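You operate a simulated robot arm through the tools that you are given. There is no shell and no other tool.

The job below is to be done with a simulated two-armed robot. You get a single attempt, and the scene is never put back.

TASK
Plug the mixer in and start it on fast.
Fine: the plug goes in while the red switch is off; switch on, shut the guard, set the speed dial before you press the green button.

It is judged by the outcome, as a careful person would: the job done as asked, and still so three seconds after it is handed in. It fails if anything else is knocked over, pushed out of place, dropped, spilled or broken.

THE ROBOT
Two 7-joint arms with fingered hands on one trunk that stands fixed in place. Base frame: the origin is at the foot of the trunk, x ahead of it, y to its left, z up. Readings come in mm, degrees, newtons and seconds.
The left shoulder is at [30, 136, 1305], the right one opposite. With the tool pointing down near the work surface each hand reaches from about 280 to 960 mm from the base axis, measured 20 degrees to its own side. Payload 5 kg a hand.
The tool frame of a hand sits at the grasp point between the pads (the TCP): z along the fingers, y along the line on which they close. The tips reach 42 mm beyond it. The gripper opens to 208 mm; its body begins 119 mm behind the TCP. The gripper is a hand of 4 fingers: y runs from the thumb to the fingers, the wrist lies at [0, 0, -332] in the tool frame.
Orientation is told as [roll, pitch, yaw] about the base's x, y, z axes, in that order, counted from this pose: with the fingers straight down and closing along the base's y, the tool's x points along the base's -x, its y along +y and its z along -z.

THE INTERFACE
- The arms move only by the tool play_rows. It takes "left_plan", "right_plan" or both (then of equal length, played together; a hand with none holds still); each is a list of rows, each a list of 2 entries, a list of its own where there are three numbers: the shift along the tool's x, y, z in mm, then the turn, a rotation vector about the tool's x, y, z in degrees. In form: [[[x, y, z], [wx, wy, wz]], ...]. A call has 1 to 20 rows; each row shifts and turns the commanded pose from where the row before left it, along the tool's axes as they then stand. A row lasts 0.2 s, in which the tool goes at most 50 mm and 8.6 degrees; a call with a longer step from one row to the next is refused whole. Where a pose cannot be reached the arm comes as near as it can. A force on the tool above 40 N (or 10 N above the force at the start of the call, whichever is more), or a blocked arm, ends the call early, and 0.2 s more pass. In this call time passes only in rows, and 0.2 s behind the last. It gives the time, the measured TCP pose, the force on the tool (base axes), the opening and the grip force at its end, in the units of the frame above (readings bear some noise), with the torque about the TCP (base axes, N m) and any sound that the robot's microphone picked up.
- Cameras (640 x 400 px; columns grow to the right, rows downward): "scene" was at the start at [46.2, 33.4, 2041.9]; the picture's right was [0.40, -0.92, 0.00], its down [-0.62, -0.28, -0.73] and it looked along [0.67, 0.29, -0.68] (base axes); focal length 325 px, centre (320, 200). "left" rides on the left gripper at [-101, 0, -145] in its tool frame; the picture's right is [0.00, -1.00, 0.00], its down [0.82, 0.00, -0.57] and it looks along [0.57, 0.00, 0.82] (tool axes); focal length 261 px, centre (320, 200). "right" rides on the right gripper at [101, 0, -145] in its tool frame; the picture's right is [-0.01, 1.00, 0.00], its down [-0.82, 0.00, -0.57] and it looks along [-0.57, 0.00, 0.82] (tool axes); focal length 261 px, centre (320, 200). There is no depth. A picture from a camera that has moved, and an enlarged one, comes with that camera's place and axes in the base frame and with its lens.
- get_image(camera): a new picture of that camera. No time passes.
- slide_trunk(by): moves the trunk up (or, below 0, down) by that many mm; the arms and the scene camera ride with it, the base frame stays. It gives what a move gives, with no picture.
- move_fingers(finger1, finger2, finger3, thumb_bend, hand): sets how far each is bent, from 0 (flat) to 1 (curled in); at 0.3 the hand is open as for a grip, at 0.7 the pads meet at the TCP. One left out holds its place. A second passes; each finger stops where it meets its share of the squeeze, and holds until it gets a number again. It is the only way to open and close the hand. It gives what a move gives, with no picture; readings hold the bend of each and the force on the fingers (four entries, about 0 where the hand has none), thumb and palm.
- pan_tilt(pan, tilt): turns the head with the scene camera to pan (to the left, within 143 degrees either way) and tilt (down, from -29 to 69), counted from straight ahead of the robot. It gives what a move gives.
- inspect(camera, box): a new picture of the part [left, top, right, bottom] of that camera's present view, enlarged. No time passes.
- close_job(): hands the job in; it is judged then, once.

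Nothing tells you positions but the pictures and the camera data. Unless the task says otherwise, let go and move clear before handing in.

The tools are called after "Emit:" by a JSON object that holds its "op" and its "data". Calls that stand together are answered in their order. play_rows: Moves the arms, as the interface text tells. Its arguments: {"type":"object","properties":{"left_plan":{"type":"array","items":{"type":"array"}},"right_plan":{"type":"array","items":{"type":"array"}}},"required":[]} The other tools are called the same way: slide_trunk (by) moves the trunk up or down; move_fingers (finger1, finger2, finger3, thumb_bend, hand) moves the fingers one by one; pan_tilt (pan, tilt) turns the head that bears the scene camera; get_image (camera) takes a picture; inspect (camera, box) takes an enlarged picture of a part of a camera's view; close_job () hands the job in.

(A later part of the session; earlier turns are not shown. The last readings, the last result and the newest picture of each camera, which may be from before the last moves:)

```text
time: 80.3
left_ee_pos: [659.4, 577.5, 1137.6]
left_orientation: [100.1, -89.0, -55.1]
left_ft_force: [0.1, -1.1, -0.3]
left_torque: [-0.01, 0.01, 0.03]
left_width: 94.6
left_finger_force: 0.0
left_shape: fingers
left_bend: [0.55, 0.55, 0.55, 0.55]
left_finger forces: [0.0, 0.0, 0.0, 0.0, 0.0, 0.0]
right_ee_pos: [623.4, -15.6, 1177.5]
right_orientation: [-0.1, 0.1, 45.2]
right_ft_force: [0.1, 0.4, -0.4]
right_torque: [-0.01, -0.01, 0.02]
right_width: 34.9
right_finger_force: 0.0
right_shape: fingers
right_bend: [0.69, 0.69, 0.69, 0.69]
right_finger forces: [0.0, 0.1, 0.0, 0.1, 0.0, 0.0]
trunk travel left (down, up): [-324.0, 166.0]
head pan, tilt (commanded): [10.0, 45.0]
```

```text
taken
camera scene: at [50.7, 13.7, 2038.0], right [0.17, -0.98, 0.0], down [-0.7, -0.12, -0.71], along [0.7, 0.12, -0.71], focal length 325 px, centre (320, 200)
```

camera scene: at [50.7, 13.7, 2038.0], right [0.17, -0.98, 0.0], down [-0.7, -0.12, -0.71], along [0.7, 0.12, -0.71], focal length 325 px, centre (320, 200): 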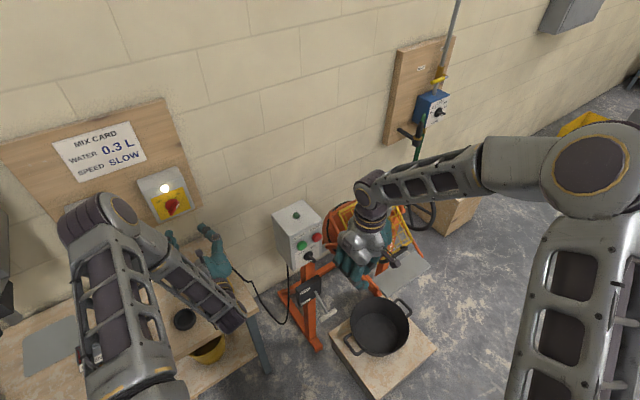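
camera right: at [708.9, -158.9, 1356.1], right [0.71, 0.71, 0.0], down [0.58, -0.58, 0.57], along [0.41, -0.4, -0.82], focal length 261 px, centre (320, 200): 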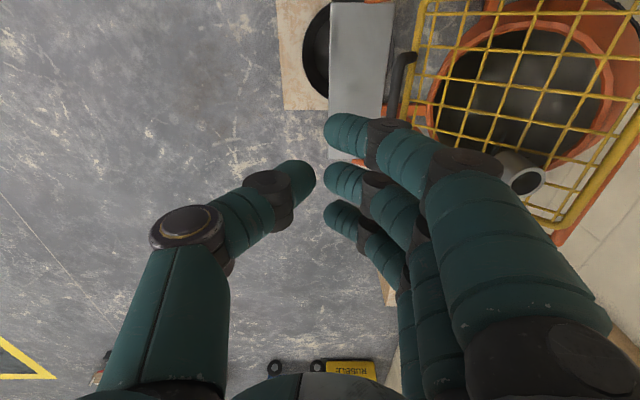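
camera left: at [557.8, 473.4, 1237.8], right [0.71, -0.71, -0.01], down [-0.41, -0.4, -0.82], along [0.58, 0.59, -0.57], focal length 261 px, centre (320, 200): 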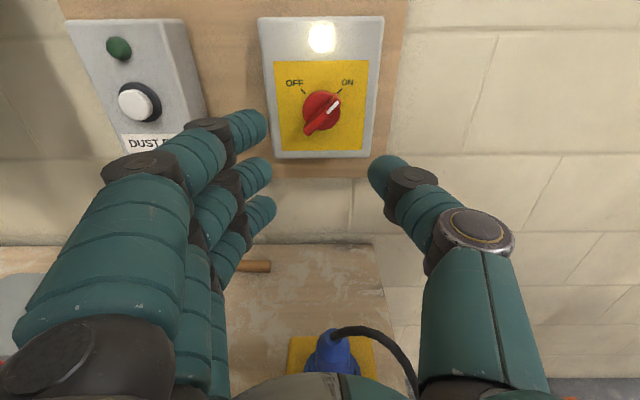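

Now I'll pitch the right hand up to point at the panel.

Emit:
{"op": "play_rows", "data": {"right_plan": [[[0, 0, 0], [0, -8.2, 0]], [[0, 0, 0], [0, -8.2, 0]], [[0, 0, 0], [0, -8.2, 0]], [[0, 0, 0], [0, -8.2, 0]], [[0, 0, 0], [0, -8.2, 0]], [[0, 0, 0], [0, -8.2, 0]], [[0, 0, 0], [0, -8.2, 0]], [[0, 0, 0], [0, -8.2, 0]], [[0, 0, 0], [0, -8.2, 0]], [[0, 0, 0], [0, -8.2, 0]], [[0, 0, 0], [0, -8, 0]], [[0, 0, 0], [0, 0, 0]]]}}

Emit:
{"op": "get_image", "data": {"camera": "scene"}}

Emit:
{"op": "get_image", "data": {"camera": "right"}}

```text
time: 82.9
left_ee_pos: [659.0, 578.4, 1136.8]
left_orientation: [100.4, -89.1, -55.3]
left_ft_force: [-0.2, 1.5, -0.2]
left_torque: [-0.03, -0.01, -0.1]
left_width: 94.7
left_finger_force: 0.2
left_shape: fingers
left_bend: [0.55, 0.55, 0.55, 0.55]
left_finger forces: [0.0, 0.0, 0.0, 0.0, 0.0, 0.1]
right_ee_pos: [621.5, -15.6, 1179.7]
right_orientation: [-109.5, -89.8, 154.7]
right_ft_force: [-0.7, 0.5, 0.2]
right_torque: [-0.03, 0.01, -0.06]
right_width: 34.8
right_finger_force: 0.1
right_shape: fingers
right_bend: [0.69, 0.69, 0.69, 0.69]
right_finger forces: [0.0, 0.0, 0.0, 0.1, 0.1, 0.0]
trunk travel left (down, up): [-324.0, 166.0]
head pan, tilt (commanded): [10.0, 45.0]
```

```text
taken
camera scene: at [49.4, 15.0, 2038.2], right [0.17, -0.98, 0.0], down [-0.7, -0.12, -0.71], along [0.7, 0.12, -0.71], focal length 325 px, centre (320, 200)
```

scene: 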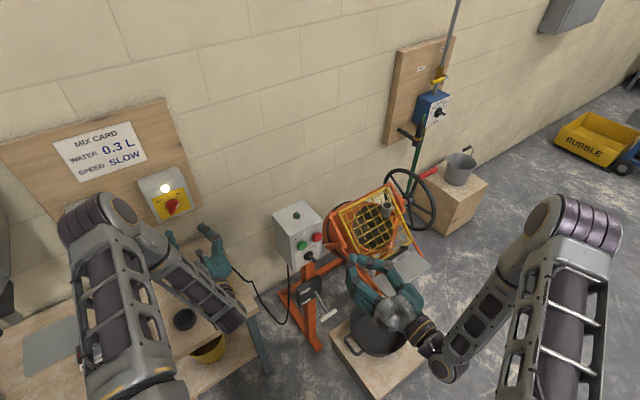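

```text
taken
camera right: at [520.3, -118.0, 1077.7], right [-0.71, 0.71, 0.0], down [-0.4, -0.41, 0.82], along [0.58, 0.58, 0.57], focal length 261 px, centre (320, 200)
```

right: 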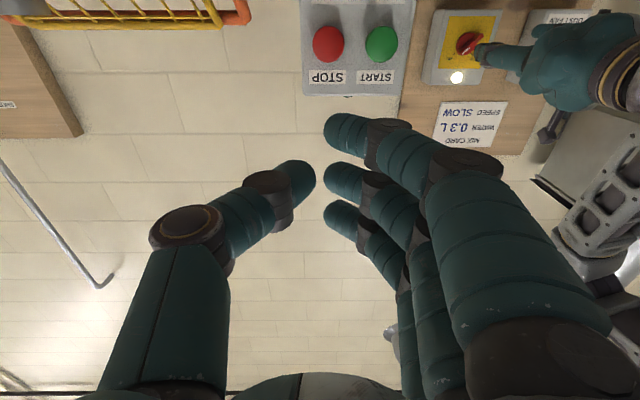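

The right hand faces the panel. I'll move it down level with the dial and look.

Emit:
{"op": "play_rows", "data": {"right_plan": [[[42.5, 10.8, 0], [0, 0, 0]], [[42.5, 10.8, 0], [0, 0, 0]], [[42.5, 10.8, 0], [0, 0, 0]], [[42.5, 10.8, 0], [0, 0, 0]], [[0, 0, 0], [0, 0, 0]]]}}

Emit:
{"op": "get_image", "data": {"camera": "right"}}

Emit:
{"op": "inspect", "data": {"camera": "right", "box": [250, 0, 410, 120]}}

Emit:
{"op": "inspect", "data": {"camera": "scene", "box": [260, 190, 380, 300]}}

```text
time: 84.1
left_ee_pos: [659.7, 578.4, 1136.5]
left_orientation: [100.4, -89.0, -55.3]
left_ft_force: [0.7, 0.8, -0.3]
left_torque: [-0.02, 0.01, 0.0]
left_width: 94.6
left_finger_force: 0.0
left_shape: fingers
left_bend: [0.55, 0.55, 0.55, 0.55]
left_finger forces: [0.0, 0.0, 0.0, 0.0, 0.1, 0.0]
right_ee_pos: [591.5, 15.5, 1007.3]
right_orientation: [-71.4, -89.9, 116.6]
right_ft_force: [0.2, -0.3, 0.1]
right_torque: [0.02, 0.01, -0.01]
right_width: 34.8
right_finger_force: 0.0
right_shape: fingers
right_bend: [0.69, 0.69, 0.69, 0.69]
right_finger forces: [0.0, 0.0, 0.1, 0.0, 0.1, 0.0]
trunk travel left (down, up): [-324.0, 166.0]
head pan, tilt (commanded): [10.0, 45.0]
```

```text
taken
camera right: at [489.6, -87.1, 906.3], right [-0.71, 0.71, 0.0], down [-0.4, -0.41, 0.82], along [0.58, 0.58, 0.57], focal length 261 px, centre (320, 200)
```

right: 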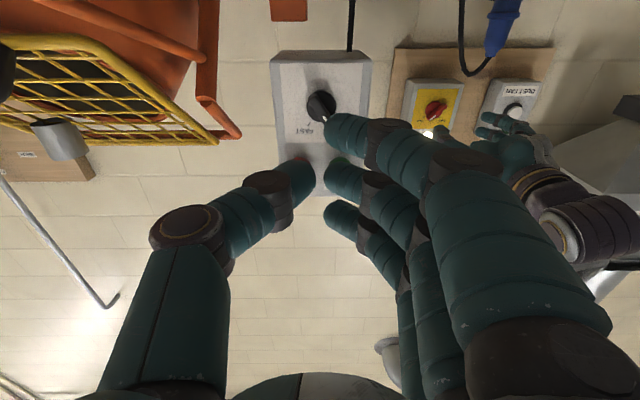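

```text
3.33 times, centred on (330, 60) of right
camera zoom: at [489.6, -87.1, 906.3], right [-0.71, 0.71, 0.0], down [-0.4, -0.41, 0.82], along [0.58, 0.58, 0.57], focal length 869 px, centre (287, 667)
```

zoom: 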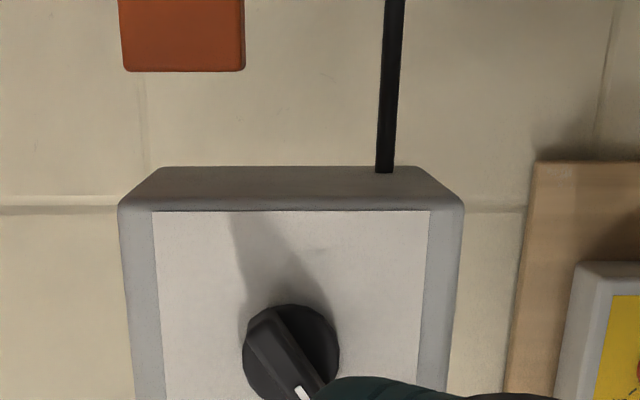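

```text
3.64 times, centred on (320, 245) of scene
camera zoom: at [50.1, 14.1, 2038.1], right [0.17, -0.98, 0.0], down [-0.7, -0.12, -0.71], along [0.7, 0.12, -0.71], focal length 1182 px, centre (320, 36)
```

zoom: 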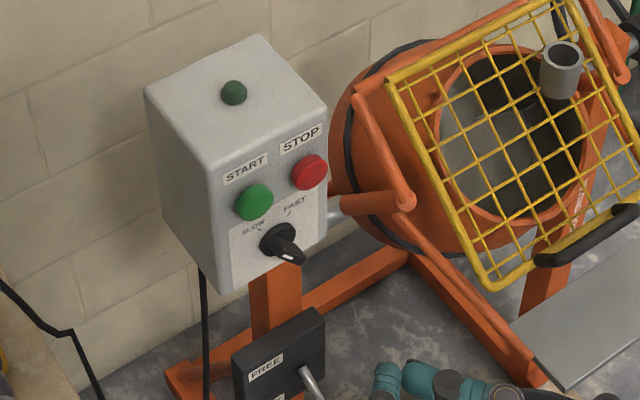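

The dial axis is confirmed at (t=-406, z=1009.5), with its base front at n≈667, and the pointer at SLOW. I'll roll the right hand to straddle the bar, open the fingers a little, and look squarely at it.

Emit:
{"op": "play_rows", "data": {"right_plan": [[[0, 0, 0], [0, 0, -8]], [[0, 0, 0], [0, 0, -8]], [[0, 0, 0], [0, 0, -8]], [[0, 0, 0], [0, 0, -8]], [[0, 0, 0], [0, 0, -8]], [[0, 0, 0], [0, 0, 0]]]}}

Emit:
{"op": "move_fingers", "data": {"hand": "right", "finger1": 0.55, "finger2": 0.55, "finger3": 0.55, "thumb_bend": 0.55}}

Emit:
{"op": "get_image", "data": {"camera": "right"}}

Emit:
{"op": "inspect", "data": {"camera": "right", "box": [260, 50, 380, 170]}}

```text
time: 85.5
left_ee_pos: [658.9, 577.0, 1136.5]
left_orientation: [100.5, -89.0, -55.5]
left_ft_force: [-0.5, -0.1, -0.6]
left_torque: [0.01, -0.01, 0.0]
left_width: 94.8
left_finger_force: 0.0
left_shape: fingers
left_bend: [0.55, 0.55, 0.55, 0.55]
left_finger forces: [0.1, 0.0, 0.0, 0.0, 0.1, 0.1]
right_ee_pos: [593.3, 14.1, 1008.2]
right_orientation: [-89.8, -49.8, 135.1]
right_ft_force: [-0.1, -0.5, -0.1]
right_torque: [0.01, -0.01, 0.0]
right_width: 34.9
right_finger_force: 0.1
right_shape: fingers
right_bend: [0.69, 0.69, 0.69, 0.69]
right_finger forces: [0.0, 0.1, 0.1, 0.0, 0.0, 0.0]
trunk travel left (down, up): [-324.0, 166.0]
head pan, tilt (commanded): [10.0, 45.0]
```

```text
time: 86.5
left_ee_pos: [659.3, 577.4, 1136.5]
left_orientation: [100.0, -88.9, -55.0]
left_ft_force: [0.1, -0.1, 0.6]
left_torque: [-0.02, 0.03, -0.03]
left_width: 94.5
left_finger_force: 0.1
left_shape: fingers
left_bend: [0.55, 0.55, 0.55, 0.55]
left_finger forces: [0.1, 0.0, 0.1, 0.1, 0.1, 0.0]
right_ee_pos: [592.6, 14.6, 1008.7]
right_orientation: [-89.9, -49.9, 135.0]
right_ft_force: [-0.4, -0.5, 0.2]
right_torque: [0.0, -0.02, 0.02]
right_width: 94.4
right_finger_force: 0.1
right_shape: fingers
right_bend: [0.55, 0.55, 0.55, 0.55]
right_finger forces: [0.0, 0.0, 0.1, 0.0, 0.0, 0.0]
trunk travel left (down, up): [-324.0, 166.0]
head pan, tilt (commanded): [10.0, 45.0]
```

```text
taken
camera right: at [536.5, -133.9, 930.7], right [-0.54, 0.54, -0.64], down [-0.78, -0.03, 0.63], along [0.32, 0.84, 0.44], focal length 261 px, centre (320, 200)
```

right: 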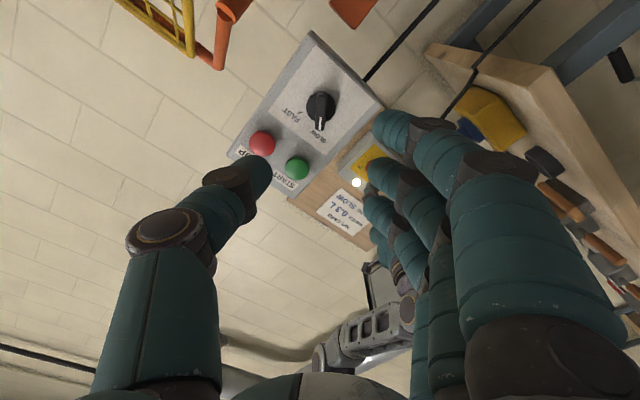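

```text
3.33 times, centred on (320, 110) of right
camera zoom: at [536.5, -133.9, 930.7], right [-0.54, 0.54, -0.64], down [-0.78, -0.03, 0.63], along [0.32, 0.84, 0.44], focal length 869 px, centre (320, 500)
```

zoom: 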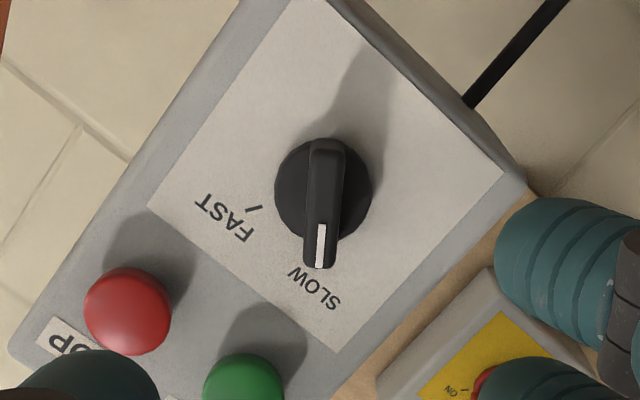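

The bar is in line with the hand and the knob axis is about 4 mm off along one direction. The FAST tick is about 80° clockwise. I'll trim and advance to straddle the bar.

Emit:
{"op": "play_rows", "data": {"right_plan": [[[-1.4, 0, 45], [0, 0, 0]], [[-1.4, 0, 45], [0, 0, 0]], [[-1.4, 0, 40], [0, 0, 0]], [[0, 0, 20], [0, 0, 0]], [[0, 0, 0], [0, 0, 0]]]}}

Emit:
{"op": "get_image", "data": {"camera": "right"}}

Emit:
{"op": "inspect", "data": {"camera": "right", "box": [220, 80, 420, 230]}}

```text
time: 87.7
left_ee_pos: [659.6, 577.8, 1137.0]
left_orientation: [100.2, -89.0, -55.3]
left_ft_force: [0.1, -1.4, 0.4]
left_torque: [-0.02, -0.02, -0.01]
left_width: 94.7
left_finger_force: 0.1
left_shape: fingers
left_bend: [0.55, 0.55, 0.55, 0.55]
left_finger forces: [0.0, 0.0, 0.0, 0.0, 0.1, 0.0]
right_ee_pos: [697.0, 122.0, 1010.9]
right_orientation: [-89.9, -49.9, 135.0]
right_ft_force: [0.0, -0.6, -0.2]
right_torque: [-0.03, 0.0, -0.04]
right_width: 94.3
right_finger_force: 0.2
right_shape: fingers
right_bend: [0.55, 0.55, 0.55, 0.55]
right_finger forces: [0.1, 0.1, 0.1, 0.0, 0.0, 0.0]
trunk travel left (down, up): [-324.0, 166.0]
head pan, tilt (commanded): [10.0, 45.0]
```

```text
taken
camera right: at [640.4, -25.8, 933.7], right [-0.54, 0.54, -0.64], down [-0.78, -0.03, 0.63], along [0.32, 0.84, 0.44], focal length 261 px, centre (320, 200)
```

right: 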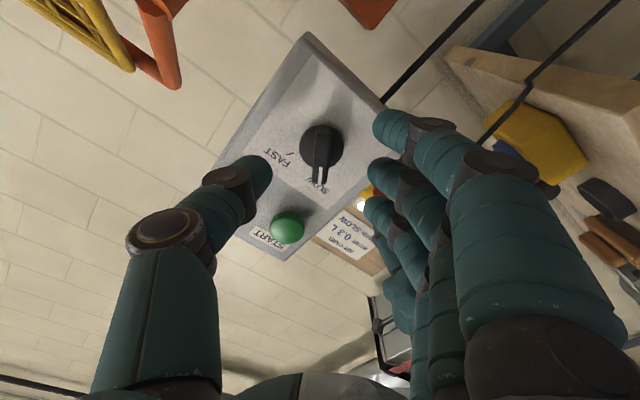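

```text
2.67 times, centred on (320, 155) of right
camera zoom: at [640.4, -25.8, 933.7], right [-0.54, 0.54, -0.64], down [-0.78, -0.03, 0.63], along [0.32, 0.84, 0.44], focal length 695 px, centre (320, 320)
```

zoom: 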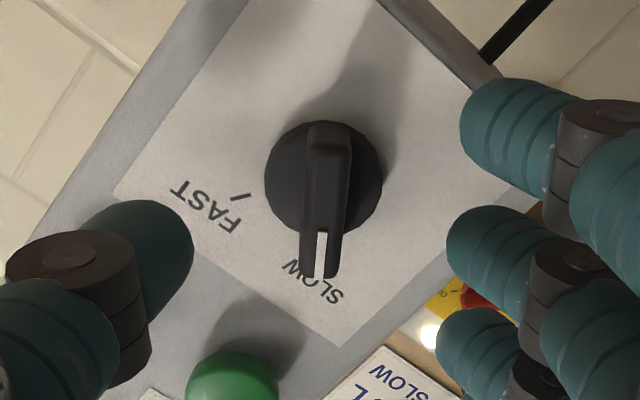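

Alignment is good: the axis is within a millimetre, with the bar front at n≈642. I'll advance 38 mm and grip the bar.

Emit:
{"op": "play_rows", "data": {"right_plan": [[[0, 0, 20], [0, 0, 0]], [[0, 0, 12], [0, 0, 0]], [[0, 0, 6], [0, 0, 0]], [[0, 0, 0], [0, 0, 0]]]}}

Emit:
{"op": "move_fingers", "data": {"hand": "right", "finger1": 0.72, "finger2": 0.72, "finger3": 0.72, "thumb_bend": 0.72}}

Emit:
{"op": "get_image", "data": {"camera": "right"}}

Emit:
{"op": "inspect", "data": {"camera": "right", "box": [220, 80, 420, 230]}}

```text
time: 88.7
left_ee_pos: [659.0, 576.9, 1136.0]
left_orientation: [101.6, -89.0, -56.7]
left_ft_force: [-0.1, -0.1, -0.5]
left_torque: [-0.03, 0.01, 0.0]
left_width: 94.8
left_finger_force: 0.1
left_shape: fingers
left_bend: [0.55, 0.55, 0.55, 0.55]
left_finger forces: [0.1, 0.1, 0.1, 0.0, 0.0, 0.0]
right_ee_pos: [723.8, 149.4, 1010.8]
right_orientation: [-89.9, -49.9, 135.1]
right_ft_force: [-6.0, -5.8, 0.3]
right_torque: [0.22, -0.24, -0.36]
right_width: 94.6
right_finger_force: 4.2
right_shape: fingers
right_bend: [0.55, 0.55, 0.55, 0.55]
right_finger forces: [0.0, 0.0, 0.0, 0.0, 8.6, 0.0]
trunk travel left (down, up): [-324.0, 166.0]
head pan, tilt (commanded): [10.0, 45.0]
```

```text
time: 89.7
left_ee_pos: [659.3, 576.6, 1135.8]
left_orientation: [100.1, -89.0, -55.1]
left_ft_force: [0.5, -0.8, 0.4]
left_torque: [0.01, 0.03, 0.0]
left_width: 94.8
left_finger_force: 0.1
left_shape: fingers
left_bend: [0.55, 0.55, 0.55, 0.55]
left_finger forces: [0.0, 0.1, 0.1, 0.0, 0.1, 0.1]
right_ee_pos: [723.2, 149.9, 1011.9]
right_orientation: [-89.9, -49.9, 135.1]
right_ft_force: [-1.6, 2.2, 0.1]
right_torque: [-0.04, 0.06, 0.18]
right_width: 30.6
right_finger_force: 7.6
right_shape: fingers
right_bend: [0.72, 0.65, 0.72, 0.69]
right_finger forces: [0.0, 7.1, 0.0, 0.0, 9.0, 0.1]
trunk travel left (down, up): [-324.0, 166.0]
head pan, tilt (commanded): [10.0, 45.0]
```

```text
taken
camera right: at [667.1, 1.8, 934.1], right [-0.54, 0.54, -0.64], down [-0.78, -0.03, 0.63], along [0.32, 0.84, 0.44], focal length 261 px, centre (320, 200)
```

right: 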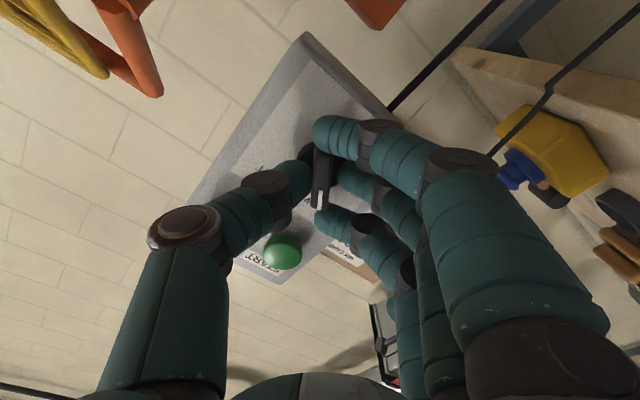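

```text
2.67 times, centred on (320, 155) of right
camera zoom: at [667.1, 1.8, 934.1], right [-0.54, 0.54, -0.64], down [-0.78, -0.03, 0.63], along [0.32, 0.84, 0.44], focal length 695 px, centre (320, 320)
```

zoom: 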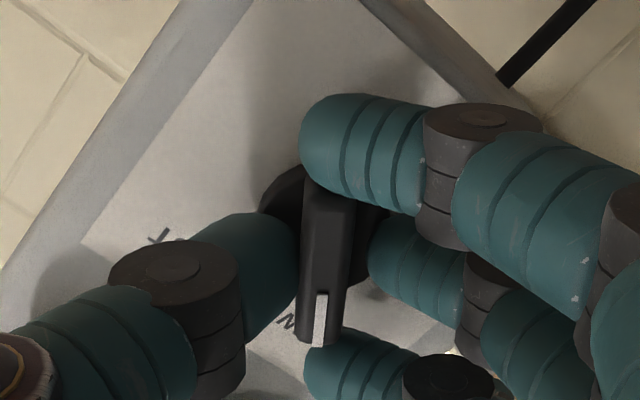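

The bar is held between the middle finger and thumb, with the outer fingers caging its ends. I'll turn it clockwise in two stages.

Emit:
{"op": "play_rows", "data": {"right_plan": [[[0, 0, 0], [0, 0, 7]], [[0, 0, 0], [0, 0, 7]], [[0, 0, 0], [0, 0, 7]], [[0, 0, 0], [0, 0, 7]], [[0, 0, 0], [0, 0, 7]], [[0, 0, 0], [0, 0, 7]]]}}

Emit:
{"op": "inspect", "data": {"camera": "right", "box": [220, 60, 420, 230]}}

Emit:
{"op": "inspect", "data": {"camera": "scene", "box": [260, 190, 380, 300]}}

```text
time: 91.1
left_ee_pos: [659.1, 577.4, 1136.7]
left_orientation: [100.7, -89.0, -55.7]
left_ft_force: [-0.1, 0.0, -0.6]
left_torque: [0.01, 0.02, -0.03]
left_width: 94.8
left_finger_force: 0.1
left_shape: fingers
left_bend: [0.55, 0.55, 0.55, 0.55]
left_finger forces: [0.0, 0.0, 0.0, 0.0, 0.1, 0.1]
right_ee_pos: [724.7, 149.5, 1010.2]
right_orientation: [88.4, -88.0, -43.3]
right_ft_force: [-2.3, -2.8, 2.2]
right_torque: [0.06, -0.05, 0.22]
right_width: 30.1
right_finger_force: 8.5
right_shape: fingers
right_bend: [0.72, 0.65, 0.72, 0.69]
right_finger forces: [0.2, 8.3, 0.0, 0.0, 8.9, 0.0]
trunk travel left (down, up): [-324.0, 166.0]
head pan, tilt (commanded): [10.0, 45.0]
```

```text
2.35 times, centred on (320, 145) of right
camera zoom: at [618.8, 49.1, 910.3], right [-0.71, 0.71, 0.04], down [-0.38, -0.43, 0.82], along [0.6, 0.57, 0.57], focal length 613 px, centre (320, 329)
```

zoom: 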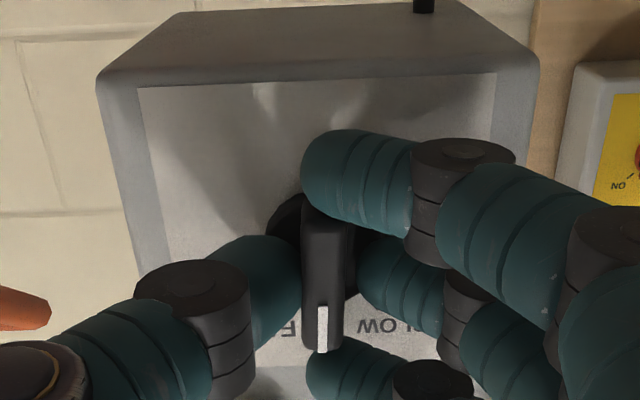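

```text
3.64 times, centred on (320, 245) of scene
camera zoom: at [50.3, 13.6, 2038.1], right [0.17, -0.98, 0.0], down [-0.7, -0.12, -0.71], along [0.7, 0.12, -0.71], focal length 1182 px, centre (320, 36)
```

zoom: 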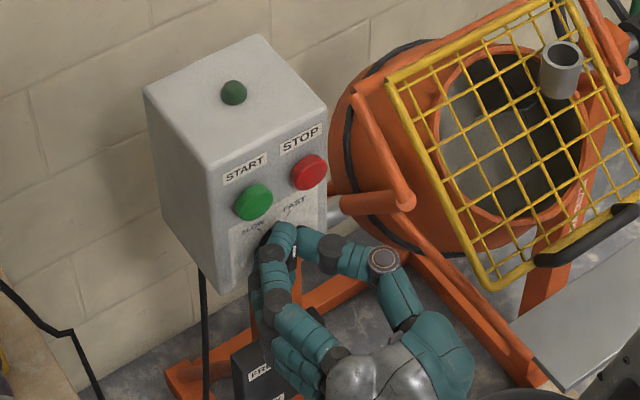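

The bar follows the hand and is now midway. I'll continue to FAST.

Emit:
{"op": "play_rows", "data": {"right_plan": [[[0, 0, 0], [0, 0, 7]], [[0, 0, 0], [0, 0, 7]], [[0, 0, 0], [0, 0, 7]], [[0, 0, 0], [0, 0, 7]], [[0, 0, 0], [0, 0, 7]], [[0, 0, 0], [0, 0, 5]]]}}

Emit:
{"op": "inspect", "data": {"camera": "right", "box": [220, 60, 420, 230]}}

Emit:
{"op": "inspect", "data": {"camera": "scene", "box": [260, 190, 380, 300]}}

```text
time: 92.5
left_ee_pos: [659.7, 577.1, 1137.1]
left_orientation: [100.9, -89.1, -56.0]
left_ft_force: [-0.5, 0.2, 1.1]
left_torque: [-0.02, -0.01, -0.04]
left_width: 94.6
left_finger_force: 0.0
left_shape: fingers
left_bend: [0.55, 0.55, 0.55, 0.55]
left_finger forces: [0.0, 0.0, 0.0, 0.0, 0.1, 0.1]
right_ee_pos: [723.5, 149.4, 1011.6]
right_orientation: [89.9, -48.0, -44.8]
right_ft_force: [-2.8, -6.7, -2.1]
right_torque: [-0.14, -0.3, 0.27]
right_width: 29.9
right_finger_force: 14.2
right_shape: fingers
right_bend: [0.72, 0.66, 0.72, 0.69]
right_finger forces: [1.7, 16.0, 0.0, 0.0, 11.6, 0.1]
trunk travel left (down, up): [-324.0, 166.0]
head pan, tilt (commanded): [10.0, 45.0]
```

```text
2.35 times, centred on (320, 145) of right
camera zoom: at [573.2, 93.9, 936.3], right [-0.52, 0.52, 0.67], down [-0.01, -0.79, 0.61], along [0.85, 0.31, 0.42], focal length 613 px, centre (320, 329)
```

zoom: 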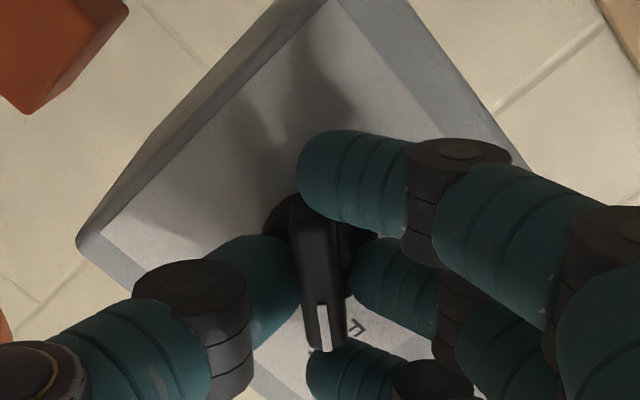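

```text
3.64 times, centred on (320, 245) of scene
camera zoom: at [50.3, 13.3, 2038.0], right [0.17, -0.98, 0.0], down [-0.7, -0.12, -0.71], along [0.7, 0.12, -0.71], focal length 1182 px, centre (320, 36)
```

zoom: 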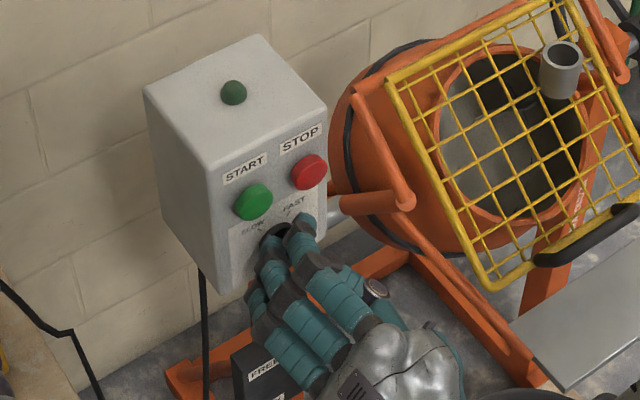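

The pointer is close to FAST and resistance is building up as if at the end stop. I'll turn a few degrees more and release.

Emit:
{"op": "play_rows", "data": {"right_plan": [[[0, 0, 0], [0, 0, 3]], [[0, 0, 0], [0, 0, 3]]]}}

Emit:
{"op": "move_fingers", "data": {"hand": "right", "finger1": 0.6, "finger2": 0.6, "finger3": 0.6, "thumb_bend": 0.6}}

Emit:
{"op": "inspect", "data": {"camera": "right", "box": [220, 60, 420, 230]}}

```text
time: 93.1
left_ee_pos: [658.8, 577.3, 1136.7]
left_orientation: [101.2, -89.0, -56.2]
left_ft_force: [-0.4, -0.5, 0.3]
left_torque: [-0.01, 0.0, -0.02]
left_width: 94.9
left_finger_force: 0.2
left_shape: fingers
left_bend: [0.55, 0.55, 0.55, 0.55]
left_finger forces: [0.0, 0.0, 0.0, 0.0, 0.1, 0.1]
right_ee_pos: [723.9, 149.4, 1011.2]
right_orientation: [89.9, -42.0, -44.9]
right_ft_force: [-3.3, -9.8, -1.9]
right_torque: [-0.18, -0.34, 0.16]
right_width: 29.9
right_finger_force: 16.5
right_shape: fingers
right_bend: [0.72, 0.66, 0.72, 0.69]
right_finger forces: [1.7, 16.4, 0.1, 0.0, 14.5, 0.1]
trunk travel left (down, up): [-324.0, 166.0]
head pan, tilt (commanded): [10.0, 45.0]
```

```text
time: 94.1
left_ee_pos: [660.7, 577.2, 1136.2]
left_orientation: [99.8, -89.1, -54.9]
left_ft_force: [0.4, -0.3, 0.2]
left_torque: [0.01, 0.01, 0.0]
left_width: 94.7
left_finger_force: 0.0
left_shape: fingers
left_bend: [0.55, 0.55, 0.55, 0.55]
left_finger forces: [0.0, 0.0, 0.1, 0.0, 0.0, 0.0]
right_ee_pos: [723.9, 150.4, 1012.3]
right_orientation: [90.0, -42.1, -44.8]
right_ft_force: [-0.1, 0.4, -1.0]
right_torque: [0.03, 0.0, -0.02]
right_width: 70.2
right_finger_force: 0.0
right_shape: fingers
right_bend: [0.6, 0.6, 0.6, 0.6]
right_finger forces: [0.0, 0.1, 0.0, 0.0, 0.1, 0.0]
trunk travel left (down, up): [-324.0, 166.0]
head pan, tilt (commanded): [10.0, 45.0]
```

```text
2.35 times, centred on (320, 145) of right
camera zoom: at [568.3, 99.9, 943.9], right [-0.47, 0.47, 0.75], down [0.03, -0.84, 0.55], along [0.88, 0.28, 0.38], focal length 613 px, centre (320, 329)
```

zoom: 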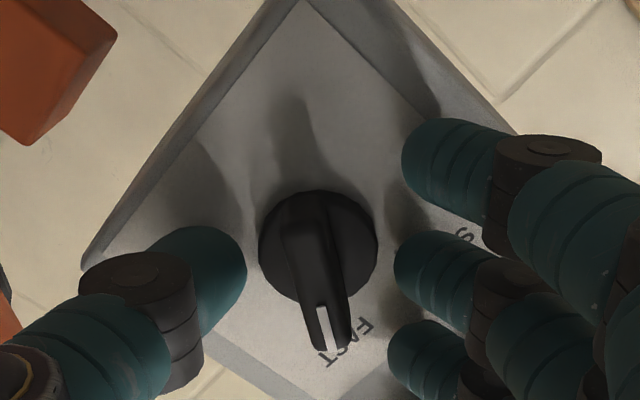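

The dial's white mark now points at FAST. I'll back the hand straight off and verify.

Emit:
{"op": "play_rows", "data": {"right_plan": [[[0, 0, -15], [0, 0, 0]], [[0, 0, -25], [0, 0, 0]], [[0, 0, -40], [0, 0, 0]], [[0, 0, -40], [0, 0, 0]], [[0, 0, 0], [0, 0, -7]], [[0, 0, 0], [0, 0, -7]], [[0, 0, 0], [0, 0, -7]], [[0, 0, 0], [0, 0, -7]], [[0, 0, 0], [0, 0, -7]], [[0, 0, 0], [0, 0, -7]], [[0, 0, 0], [0, 0, -6]], [[0, 0, 0], [0, 0, 0]]]}}

Emit:
{"op": "get_image", "data": {"camera": "right"}}

Emit:
{"op": "inspect", "data": {"camera": "scene", "box": [260, 190, 350, 270]}}

```text
time: 96.7
left_ee_pos: [659.4, 577.2, 1136.8]
left_orientation: [100.0, -89.0, -54.9]
left_ft_force: [0.1, 0.7, -0.4]
left_torque: [0.02, 0.01, -0.02]
left_width: 94.7
left_finger_force: 0.1
left_shape: fingers
left_bend: [0.55, 0.55, 0.55, 0.55]
left_finger forces: [0.0, 0.0, 0.0, 0.1, 0.0, 0.0]
right_ee_pos: [638.8, 64.8, 1011.0]
right_orientation: [-72.5, -89.8, 117.6]
right_ft_force: [-0.5, -0.1, -0.7]
right_torque: [0.02, -0.01, -0.01]
right_width: 70.3
right_finger_force: 0.1
right_shape: fingers
right_bend: [0.6, 0.6, 0.6, 0.6]
right_finger forces: [0.0, 0.0, 0.1, 0.1, 0.0, 0.1]
trunk travel left (down, up): [-324.0, 166.0]
head pan, tilt (commanded): [10.0, 45.0]
```

```text
taken
camera right: at [536.5, -38.1, 910.4], right [-0.71, 0.71, 0.0], down [-0.4, -0.41, 0.82], along [0.58, 0.58, 0.57], focal length 261 px, centre (320, 200)
```

right: 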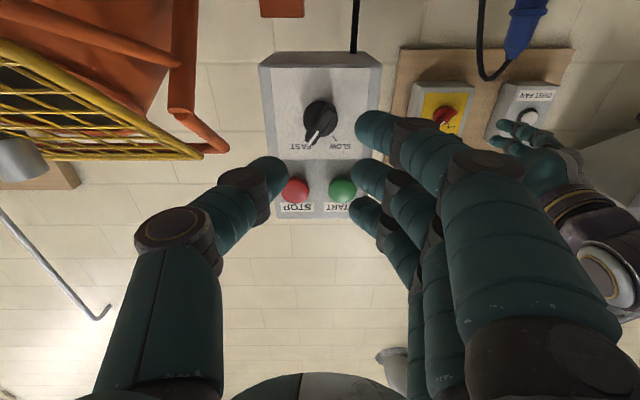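

```text
5.00 times, centred on (305, 230) of scene
camera zoom: at [50.5, 14.0, 2038.0], right [0.17, -0.98, 0.0], down [-0.7, -0.12, -0.71], along [0.7, 0.12, -0.71], focal length 1626 px, centre (395, 50)
```

zoom: 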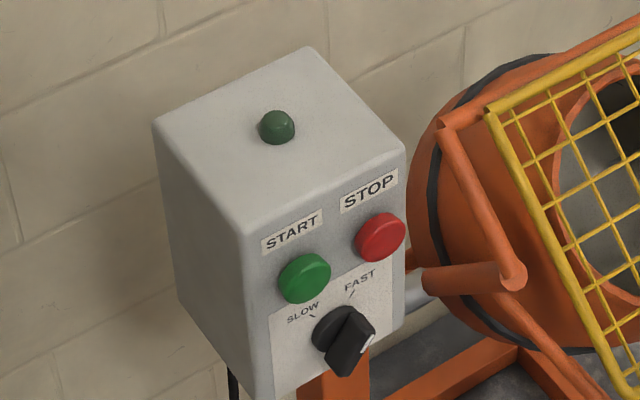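

Emit:
{"op": "inspect", "data": {"camera": "right", "box": [250, 40, 390, 220]}}

Emit:
{"op": "inspect", "data": {"camera": "scene", "box": [120, 150, 270, 340]}}

```text
2.22 times, centred on (320, 130) of right
camera zoom: at [536.5, -38.1, 910.4], right [-0.71, 0.71, 0.0], down [-0.4, -0.41, 0.82], along [0.58, 0.58, 0.57], focal length 579 px, centre (320, 356)
```

zoom: 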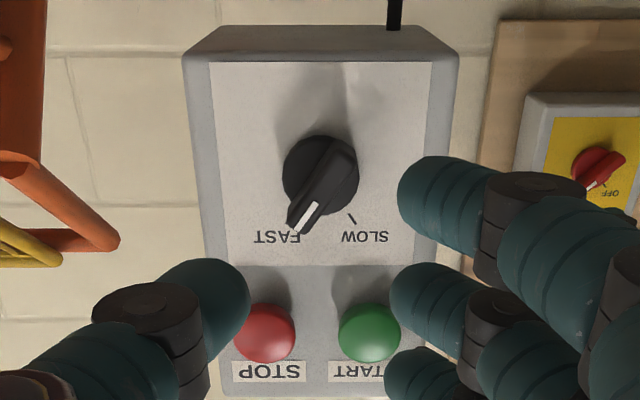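

```text
2.11 times, centred on (195, 245) of scene
camera zoom: at [50.5, 14.0, 2038.0], right [0.17, -0.98, 0.0], down [-0.7, -0.12, -0.71], along [0.7, 0.12, -0.71], focal length 684 px, centre (583, 105)
```

zoom: 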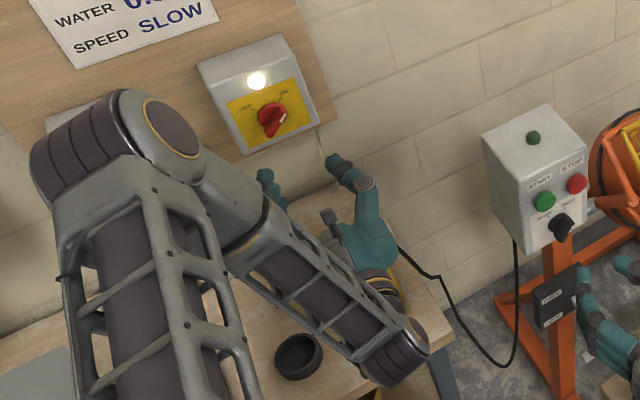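

The dial is at FAST, the isolator is ON and the guard is shut. I'll shape the right hand so just the middle finger and thumb tips form a blunt poker for the green button.

Emit:
{"op": "move_fingers", "data": {"hand": "right", "finger1": 0.95, "finger2": 0.69, "finger3": 0.95, "thumb_bend": 0.69}}

Emit:
{"op": "get_image", "data": {"camera": "right"}}

Emit:
{"op": "inspect", "data": {"camera": "scene", "box": [260, 190, 420, 340]}}

```text
time: 97.7
left_ee_pos: [660.3, 577.5, 1135.7]
left_orientation: [100.0, -88.9, -55.1]
left_ft_force: [-0.2, 0.8, 0.4]
left_torque: [0.02, 0.02, -0.02]
left_width: 94.8
left_finger_force: 0.0
left_shape: fingers
left_bend: [0.55, 0.55, 0.55, 0.55]
left_finger forces: [0.0, 0.0, 0.0, 0.0, 0.0, 0.0]
right_ee_pos: [639.1, 64.5, 1011.5]
right_orientation: [-61.8, -90.0, 106.9]
right_ft_force: [0.0, -0.1, 0.1]
right_torque: [0.0, 0.02, -0.01]
right_width: 59.1
right_finger_force: 0.0
right_shape: fingers
right_bend: [0.95, 0.69, 0.95, 0.69]
right_finger forces: [0.0, 0.1, 0.0, 0.0, 0.0, 0.0]
trunk travel left (down, up): [-324.0, 166.0]
head pan, tilt (commanded): [10.0, 45.0]
```

```text
taken
camera right: at [536.5, -38.1, 910.5], right [-0.71, 0.71, 0.0], down [-0.4, -0.41, 0.82], along [0.58, 0.58, 0.57], focal length 261 px, centre (320, 200)
```

right: 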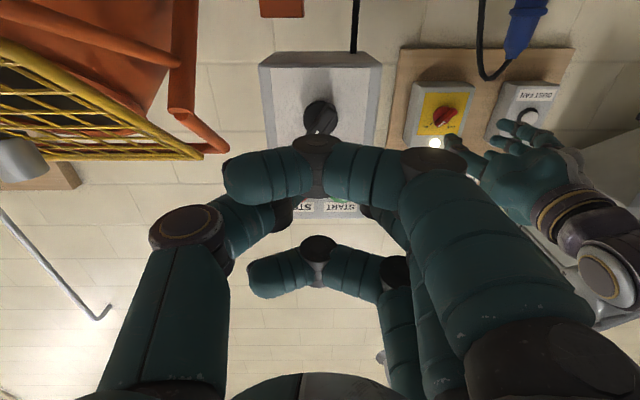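

```text
2.67 times, centred on (340, 265) of scene
camera zoom: at [50.5, 14.1, 2038.0], right [0.17, -0.98, 0.0], down [-0.7, -0.12, -0.71], along [0.7, 0.12, -0.71], focal length 867 px, centre (267, 27)
```

zoom: 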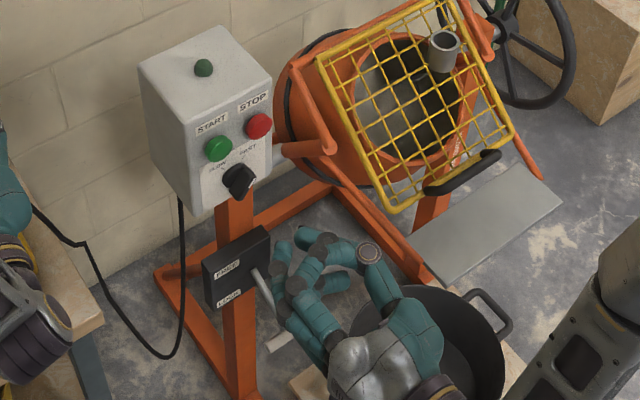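

The poker shape is right, with the thumb and middle finger tips foremost. The green button's centre is at t≈-376, z≈1106, front n≈657. I'll line up with it and stop just short.

Emit:
{"op": "play_rows", "data": {"right_plan": [[[-31.5, 10.1, 0], [0, 0, 0]], [[-31.5, 10.1, 0], [0, 0, 0]], [[-31.5, 10.1, 0], [0, 0, 0]], [[0, 0, 40], [0, 0, 0]], [[0, 0, 40], [0, 0, 0]], [[0, 0, 15], [0, 0, 0]], [[0, 0, 0], [0, 0, 0]]]}}

Emit:
{"op": "get_image", "data": {"camera": "right"}}

Emit:
{"op": "inspect", "data": {"camera": "right", "box": [220, 100, 420, 240]}}

Emit:
{"op": "inspect", "data": {"camera": "scene", "box": [260, 190, 380, 290]}}

```text
time: 99.3
left_ee_pos: [659.5, 576.7, 1136.2]
left_orientation: [100.1, -89.0, -55.1]
left_ft_force: [-0.7, -0.4, 0.3]
left_torque: [-0.02, 0.03, -0.03]
left_width: 94.7
left_finger_force: 0.2
left_shape: fingers
left_bend: [0.55, 0.55, 0.55, 0.55]
left_finger forces: [0.1, 0.0, 0.0, 0.0, 0.0, 0.1]
right_ee_pos: [685.8, 152.6, 1105.6]
right_orientation: [-59.0, -89.8, 104.3]
right_ft_force: [-0.3, 0.0, 0.0]
right_torque: [-0.01, 0.02, 0.0]
right_width: 59.1
right_finger_force: 0.0
right_shape: fingers
right_bend: [0.95, 0.69, 0.95, 0.69]
right_finger forces: [0.1, 0.1, 0.1, 0.0, 0.0, 0.0]
trunk travel left (down, up): [-324.0, 166.0]
head pan, tilt (commanded): [10.0, 45.0]
```

```text
taken
camera right: at [582.9, 50.0, 1005.2], right [-0.71, 0.71, 0.0], down [-0.4, -0.41, 0.82], along [0.58, 0.58, 0.57], focal length 261 px, centre (320, 200)
```

right: 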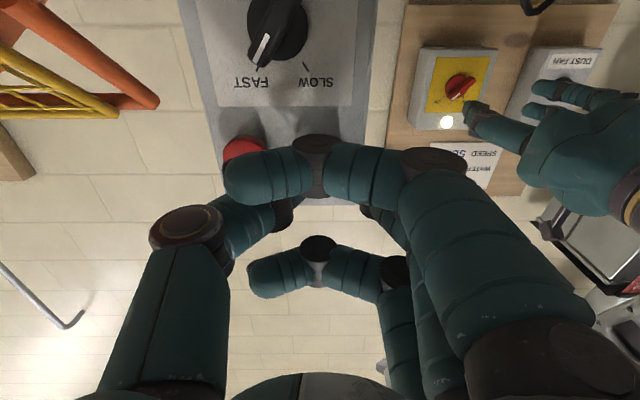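

```text
2.86 times, centred on (320, 170) of right
camera zoom: at [582.9, 50.0, 1005.2], right [-0.71, 0.71, 0.0], down [-0.4, -0.41, 0.82], along [0.58, 0.58, 0.57], focal length 745 px, centre (320, 286)
```

zoom: 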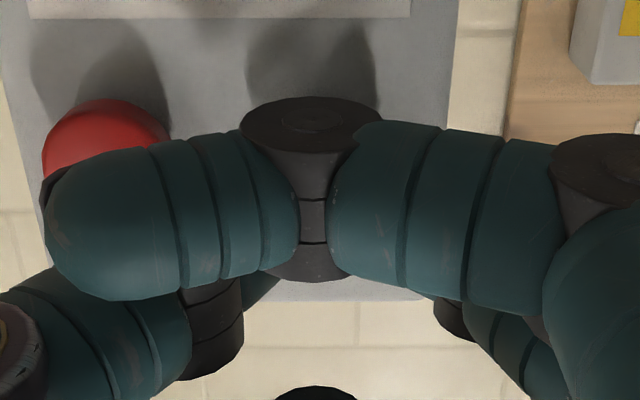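

```text
4.00 times, centred on (320, 240) of scene
camera zoom: at [50.4, 14.0, 2038.0], right [0.17, -0.98, 0.0], down [-0.7, -0.12, -0.71], along [0.7, 0.12, -0.71], focal length 1300 px, centre (320, 40)
```

zoom: 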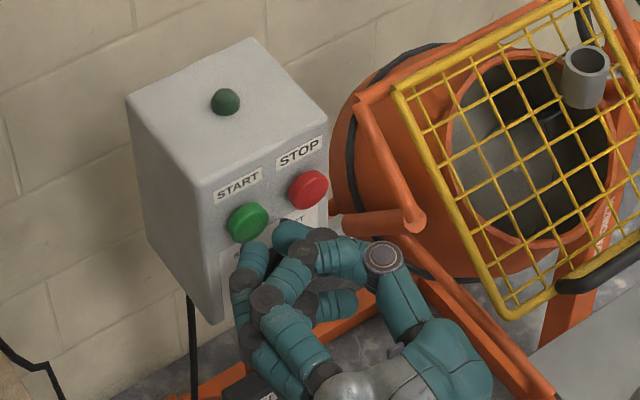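

I'll bring the thumb and finger tips together and zoom in to check the height of the contact point relative to the button.

Emit:
{"op": "move_fingers", "data": {"hand": "right", "finger2": 0.72, "thumb_bend": 0.72}}

Emit:
{"op": "inspect", "data": {"camera": "scene", "box": [285, 215, 345, 270]}}

Emit:
{"op": "inspect", "data": {"camera": "left", "box": [400, 100, 640, 400]}}

```text
time: 100.3
left_ee_pos: [660.1, 577.6, 1136.9]
left_orientation: [100.1, -89.0, -55.0]
left_ft_force: [0.7, 0.4, -0.2]
left_torque: [0.0, 0.03, -0.03]
left_width: 94.5
left_finger_force: 0.1
left_shape: fingers
left_bend: [0.55, 0.55, 0.55, 0.55]
left_finger forces: [0.0, 0.1, 0.0, 0.0, 0.1, 0.0]
right_ee_pos: [685.4, 152.3, 1105.8]
right_orientation: [-61.8, -89.8, 106.9]
right_ft_force: [1.1, 0.2, -0.2]
right_torque: [0.04, 0.03, -0.01]
right_width: 58.1
right_finger_force: 0.0
right_shape: fingers
right_bend: [0.95, 0.71, 0.95, 0.71]
right_finger forces: [0.1, 0.1, 0.1, 0.1, 0.0, 0.0]
trunk travel left (down, up): [-324.0, 166.0]
head pan, tilt (commanded): [10.0, 45.0]
```

```text
7.27 times, centred on (315, 242) of scene
camera zoom: at [50.4, 14.1, 2038.0], right [0.17, -0.98, 0.0], down [-0.7, -0.12, -0.71], along [0.7, 0.12, -0.71], focal length 2364 px, centre (356, -109)
```

zoom: 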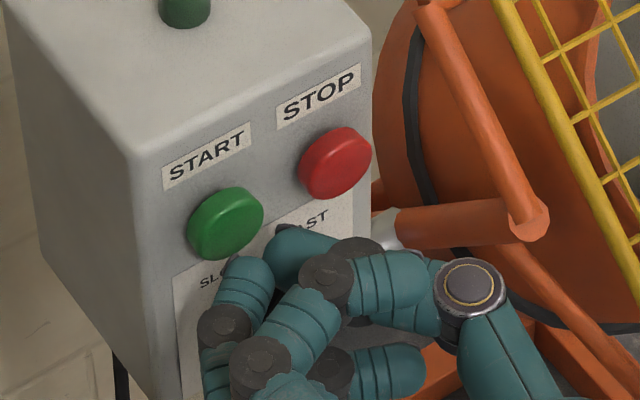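

```text
1.33 times, centred on (520, 250) of left
camera zoom: at [557.7, 473.7, 1237.7], right [0.71, -0.71, -0.01], down [-0.41, -0.4, -0.82], along [0.58, 0.59, -0.57], focal length 348 px, centre (53, 133)
```

zoom: 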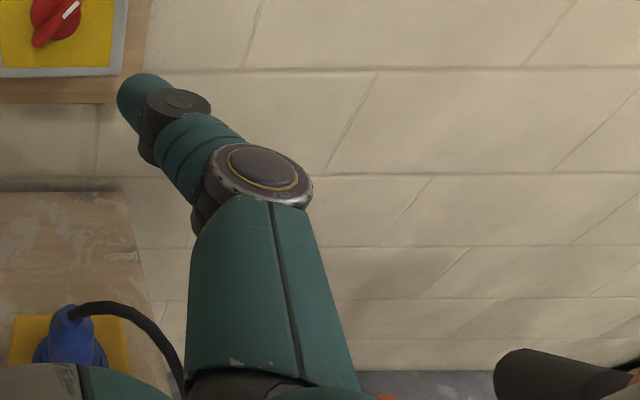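

The middle finger's tip is at t≈-373, z≈1103, right in line with the green button, and the thumb is clear of STOP. I'll push forward slowly to press it.

Emit:
{"op": "play_rows", "data": {"right_plan": [[[-1, 0, 10], [0, 0, 0]], [[-1, 0, 8], [0, 0, 0]], [[0, 0, 4], [0, 0, 0]], [[0, 0, 3], [0, 0, 0]], [[0, 0, 3], [0, 0, 0]]]}}

Emit:
{"op": "inspect", "data": {"camera": "scene", "box": [260, 190, 380, 290]}}

```text
time: 101.5
left_ee_pos: [659.5, 575.1, 1136.2]
left_orientation: [106.7, -89.1, -61.6]
left_ft_force: [-1.3, 0.5, 0.0]
left_torque: [-0.04, 0.0, -0.03]
left_width: 94.7
left_finger_force: 0.0
left_shape: fingers
left_bend: [0.55, 0.55, 0.55, 0.55]
left_finger forces: [0.0, 0.1, 0.1, 0.1, 0.1, 0.0]
right_ee_pos: [701.2, 168.1, 1107.4]
right_orientation: [-28.3, -90.0, 73.3]
right_ft_force: [-23.0, -25.7, -3.0]
right_torque: [-0.15, 0.13, -0.28]
right_width: 57.5
right_finger_force: 21.0
right_shape: fingers
right_bend: [0.95, 0.72, 0.95, 0.72]
right_finger forces: [0.0, 15.3, 0.0, 0.0, 26.8, 0.0]
trunk travel left (down, up): [-324.0, 166.0]
head pan, tilt (commanded): [10.0, 45.0]
heard: click
```

```text
4.00 times, centred on (320, 240) of scene
camera zoom: at [47.5, 10.6, 2038.1], right [0.17, -0.98, 0.0], down [-0.7, -0.12, -0.71], along [0.7, 0.12, -0.71], focal length 1300 px, centre (320, 40)
```

zoom: 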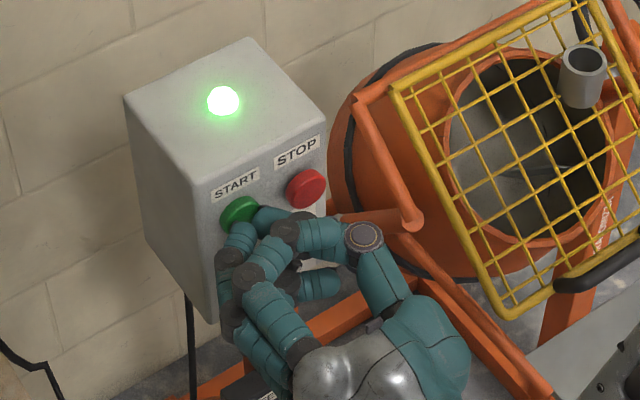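

I heard a click and the lamp on the control box lit green, so the mixer has started. I'll pull the hand straight back, clear of the panel.

Emit:
{"op": "play_rows", "data": {"right_plan": [[[0, 0, -10], [0, 0, 0]], [[0, 0, -20], [0, 0, 0]], [[0, 0, -40], [0, 0, 0]], [[0, 0, -45], [0, 0, 0]], [[0, 0, -45], [0, 0, 0]], [[0, 0, -40], [0, 0, 0]], [[0, 0, 0], [0, 0, 0]]]}}

Emit:
{"op": "get_image", "data": {"camera": "scene"}}

Emit:
{"op": "inspect", "data": {"camera": "scene", "box": [240, 170, 440, 300]}}

Emit:
{"op": "get_image", "data": {"camera": "right"}}

```text
time: 103.1
left_ee_pos: [659.5, 579.5, 1135.4]
left_orientation: [97.9, -89.0, -53.0]
left_ft_force: [0.2, 0.0, -0.7]
left_torque: [0.04, 0.0, -0.01]
left_width: 94.9
left_finger_force: 0.1
left_shape: fingers
left_bend: [0.55, 0.55, 0.55, 0.55]
left_finger forces: [0.1, 0.1, 0.1, 0.1, 0.0, 0.0]
right_ee_pos: [564.6, 32.6, 1109.0]
right_orientation: [-57.8, -89.8, 102.8]
right_ft_force: [-0.3, -0.2, -0.3]
right_torque: [-0.02, -0.01, 0.01]
right_width: 58.1
right_finger_force: 0.0
right_shape: fingers
right_bend: [0.95, 0.71, 0.95, 0.71]
right_finger forces: [0.0, 0.0, 0.0, 0.1, 0.0, 0.0]
trunk travel left (down, up): [-324.0, 166.0]
head pan, tilt (commanded): [10.0, 45.0]
```

```text
taken
camera scene: at [51.1, 15.4, 2038.0], right [0.17, -0.98, 0.0], down [-0.7, -0.12, -0.71], along [0.7, 0.12, -0.71], focal length 325 px, centre (320, 200)
```

scene: 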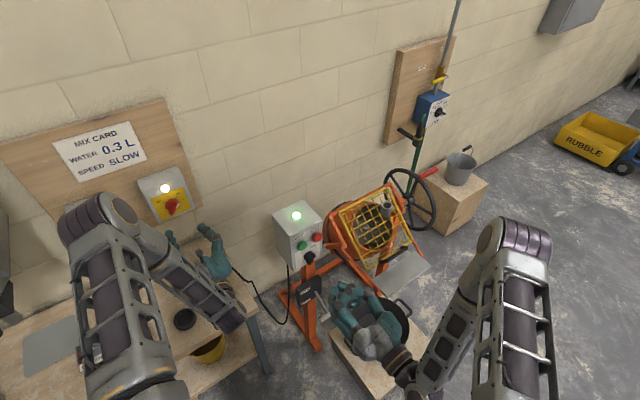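

```text
3.08 times, centred on (340, 235) of scene
camera zoom: at [51.1, 15.4, 2038.0], right [0.17, -0.98, 0.0], down [-0.7, -0.12, -0.71], along [0.7, 0.12, -0.71], focal length 1000 px, centre (258, 92)
```

zoom: 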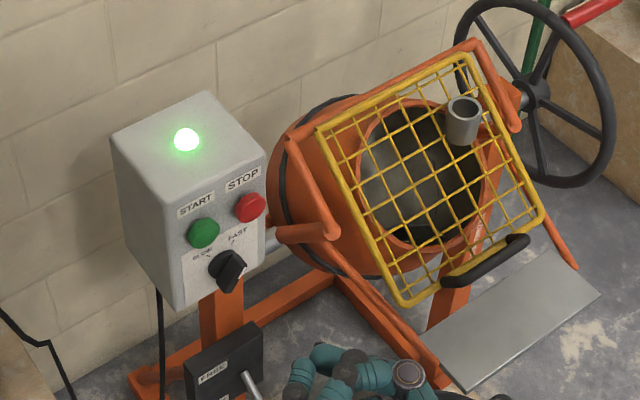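

```text
taken
camera right: at [461.5, -70.1, 1007.2], right [-0.71, 0.71, 0.0], down [-0.4, -0.41, 0.82], along [0.58, 0.58, 0.57], focal length 261 px, centre (320, 200)
```

right: 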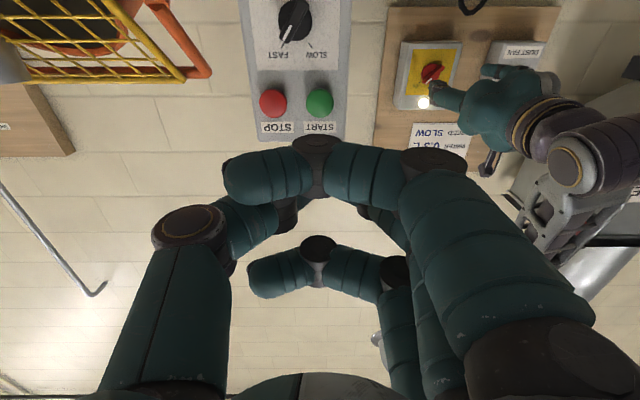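

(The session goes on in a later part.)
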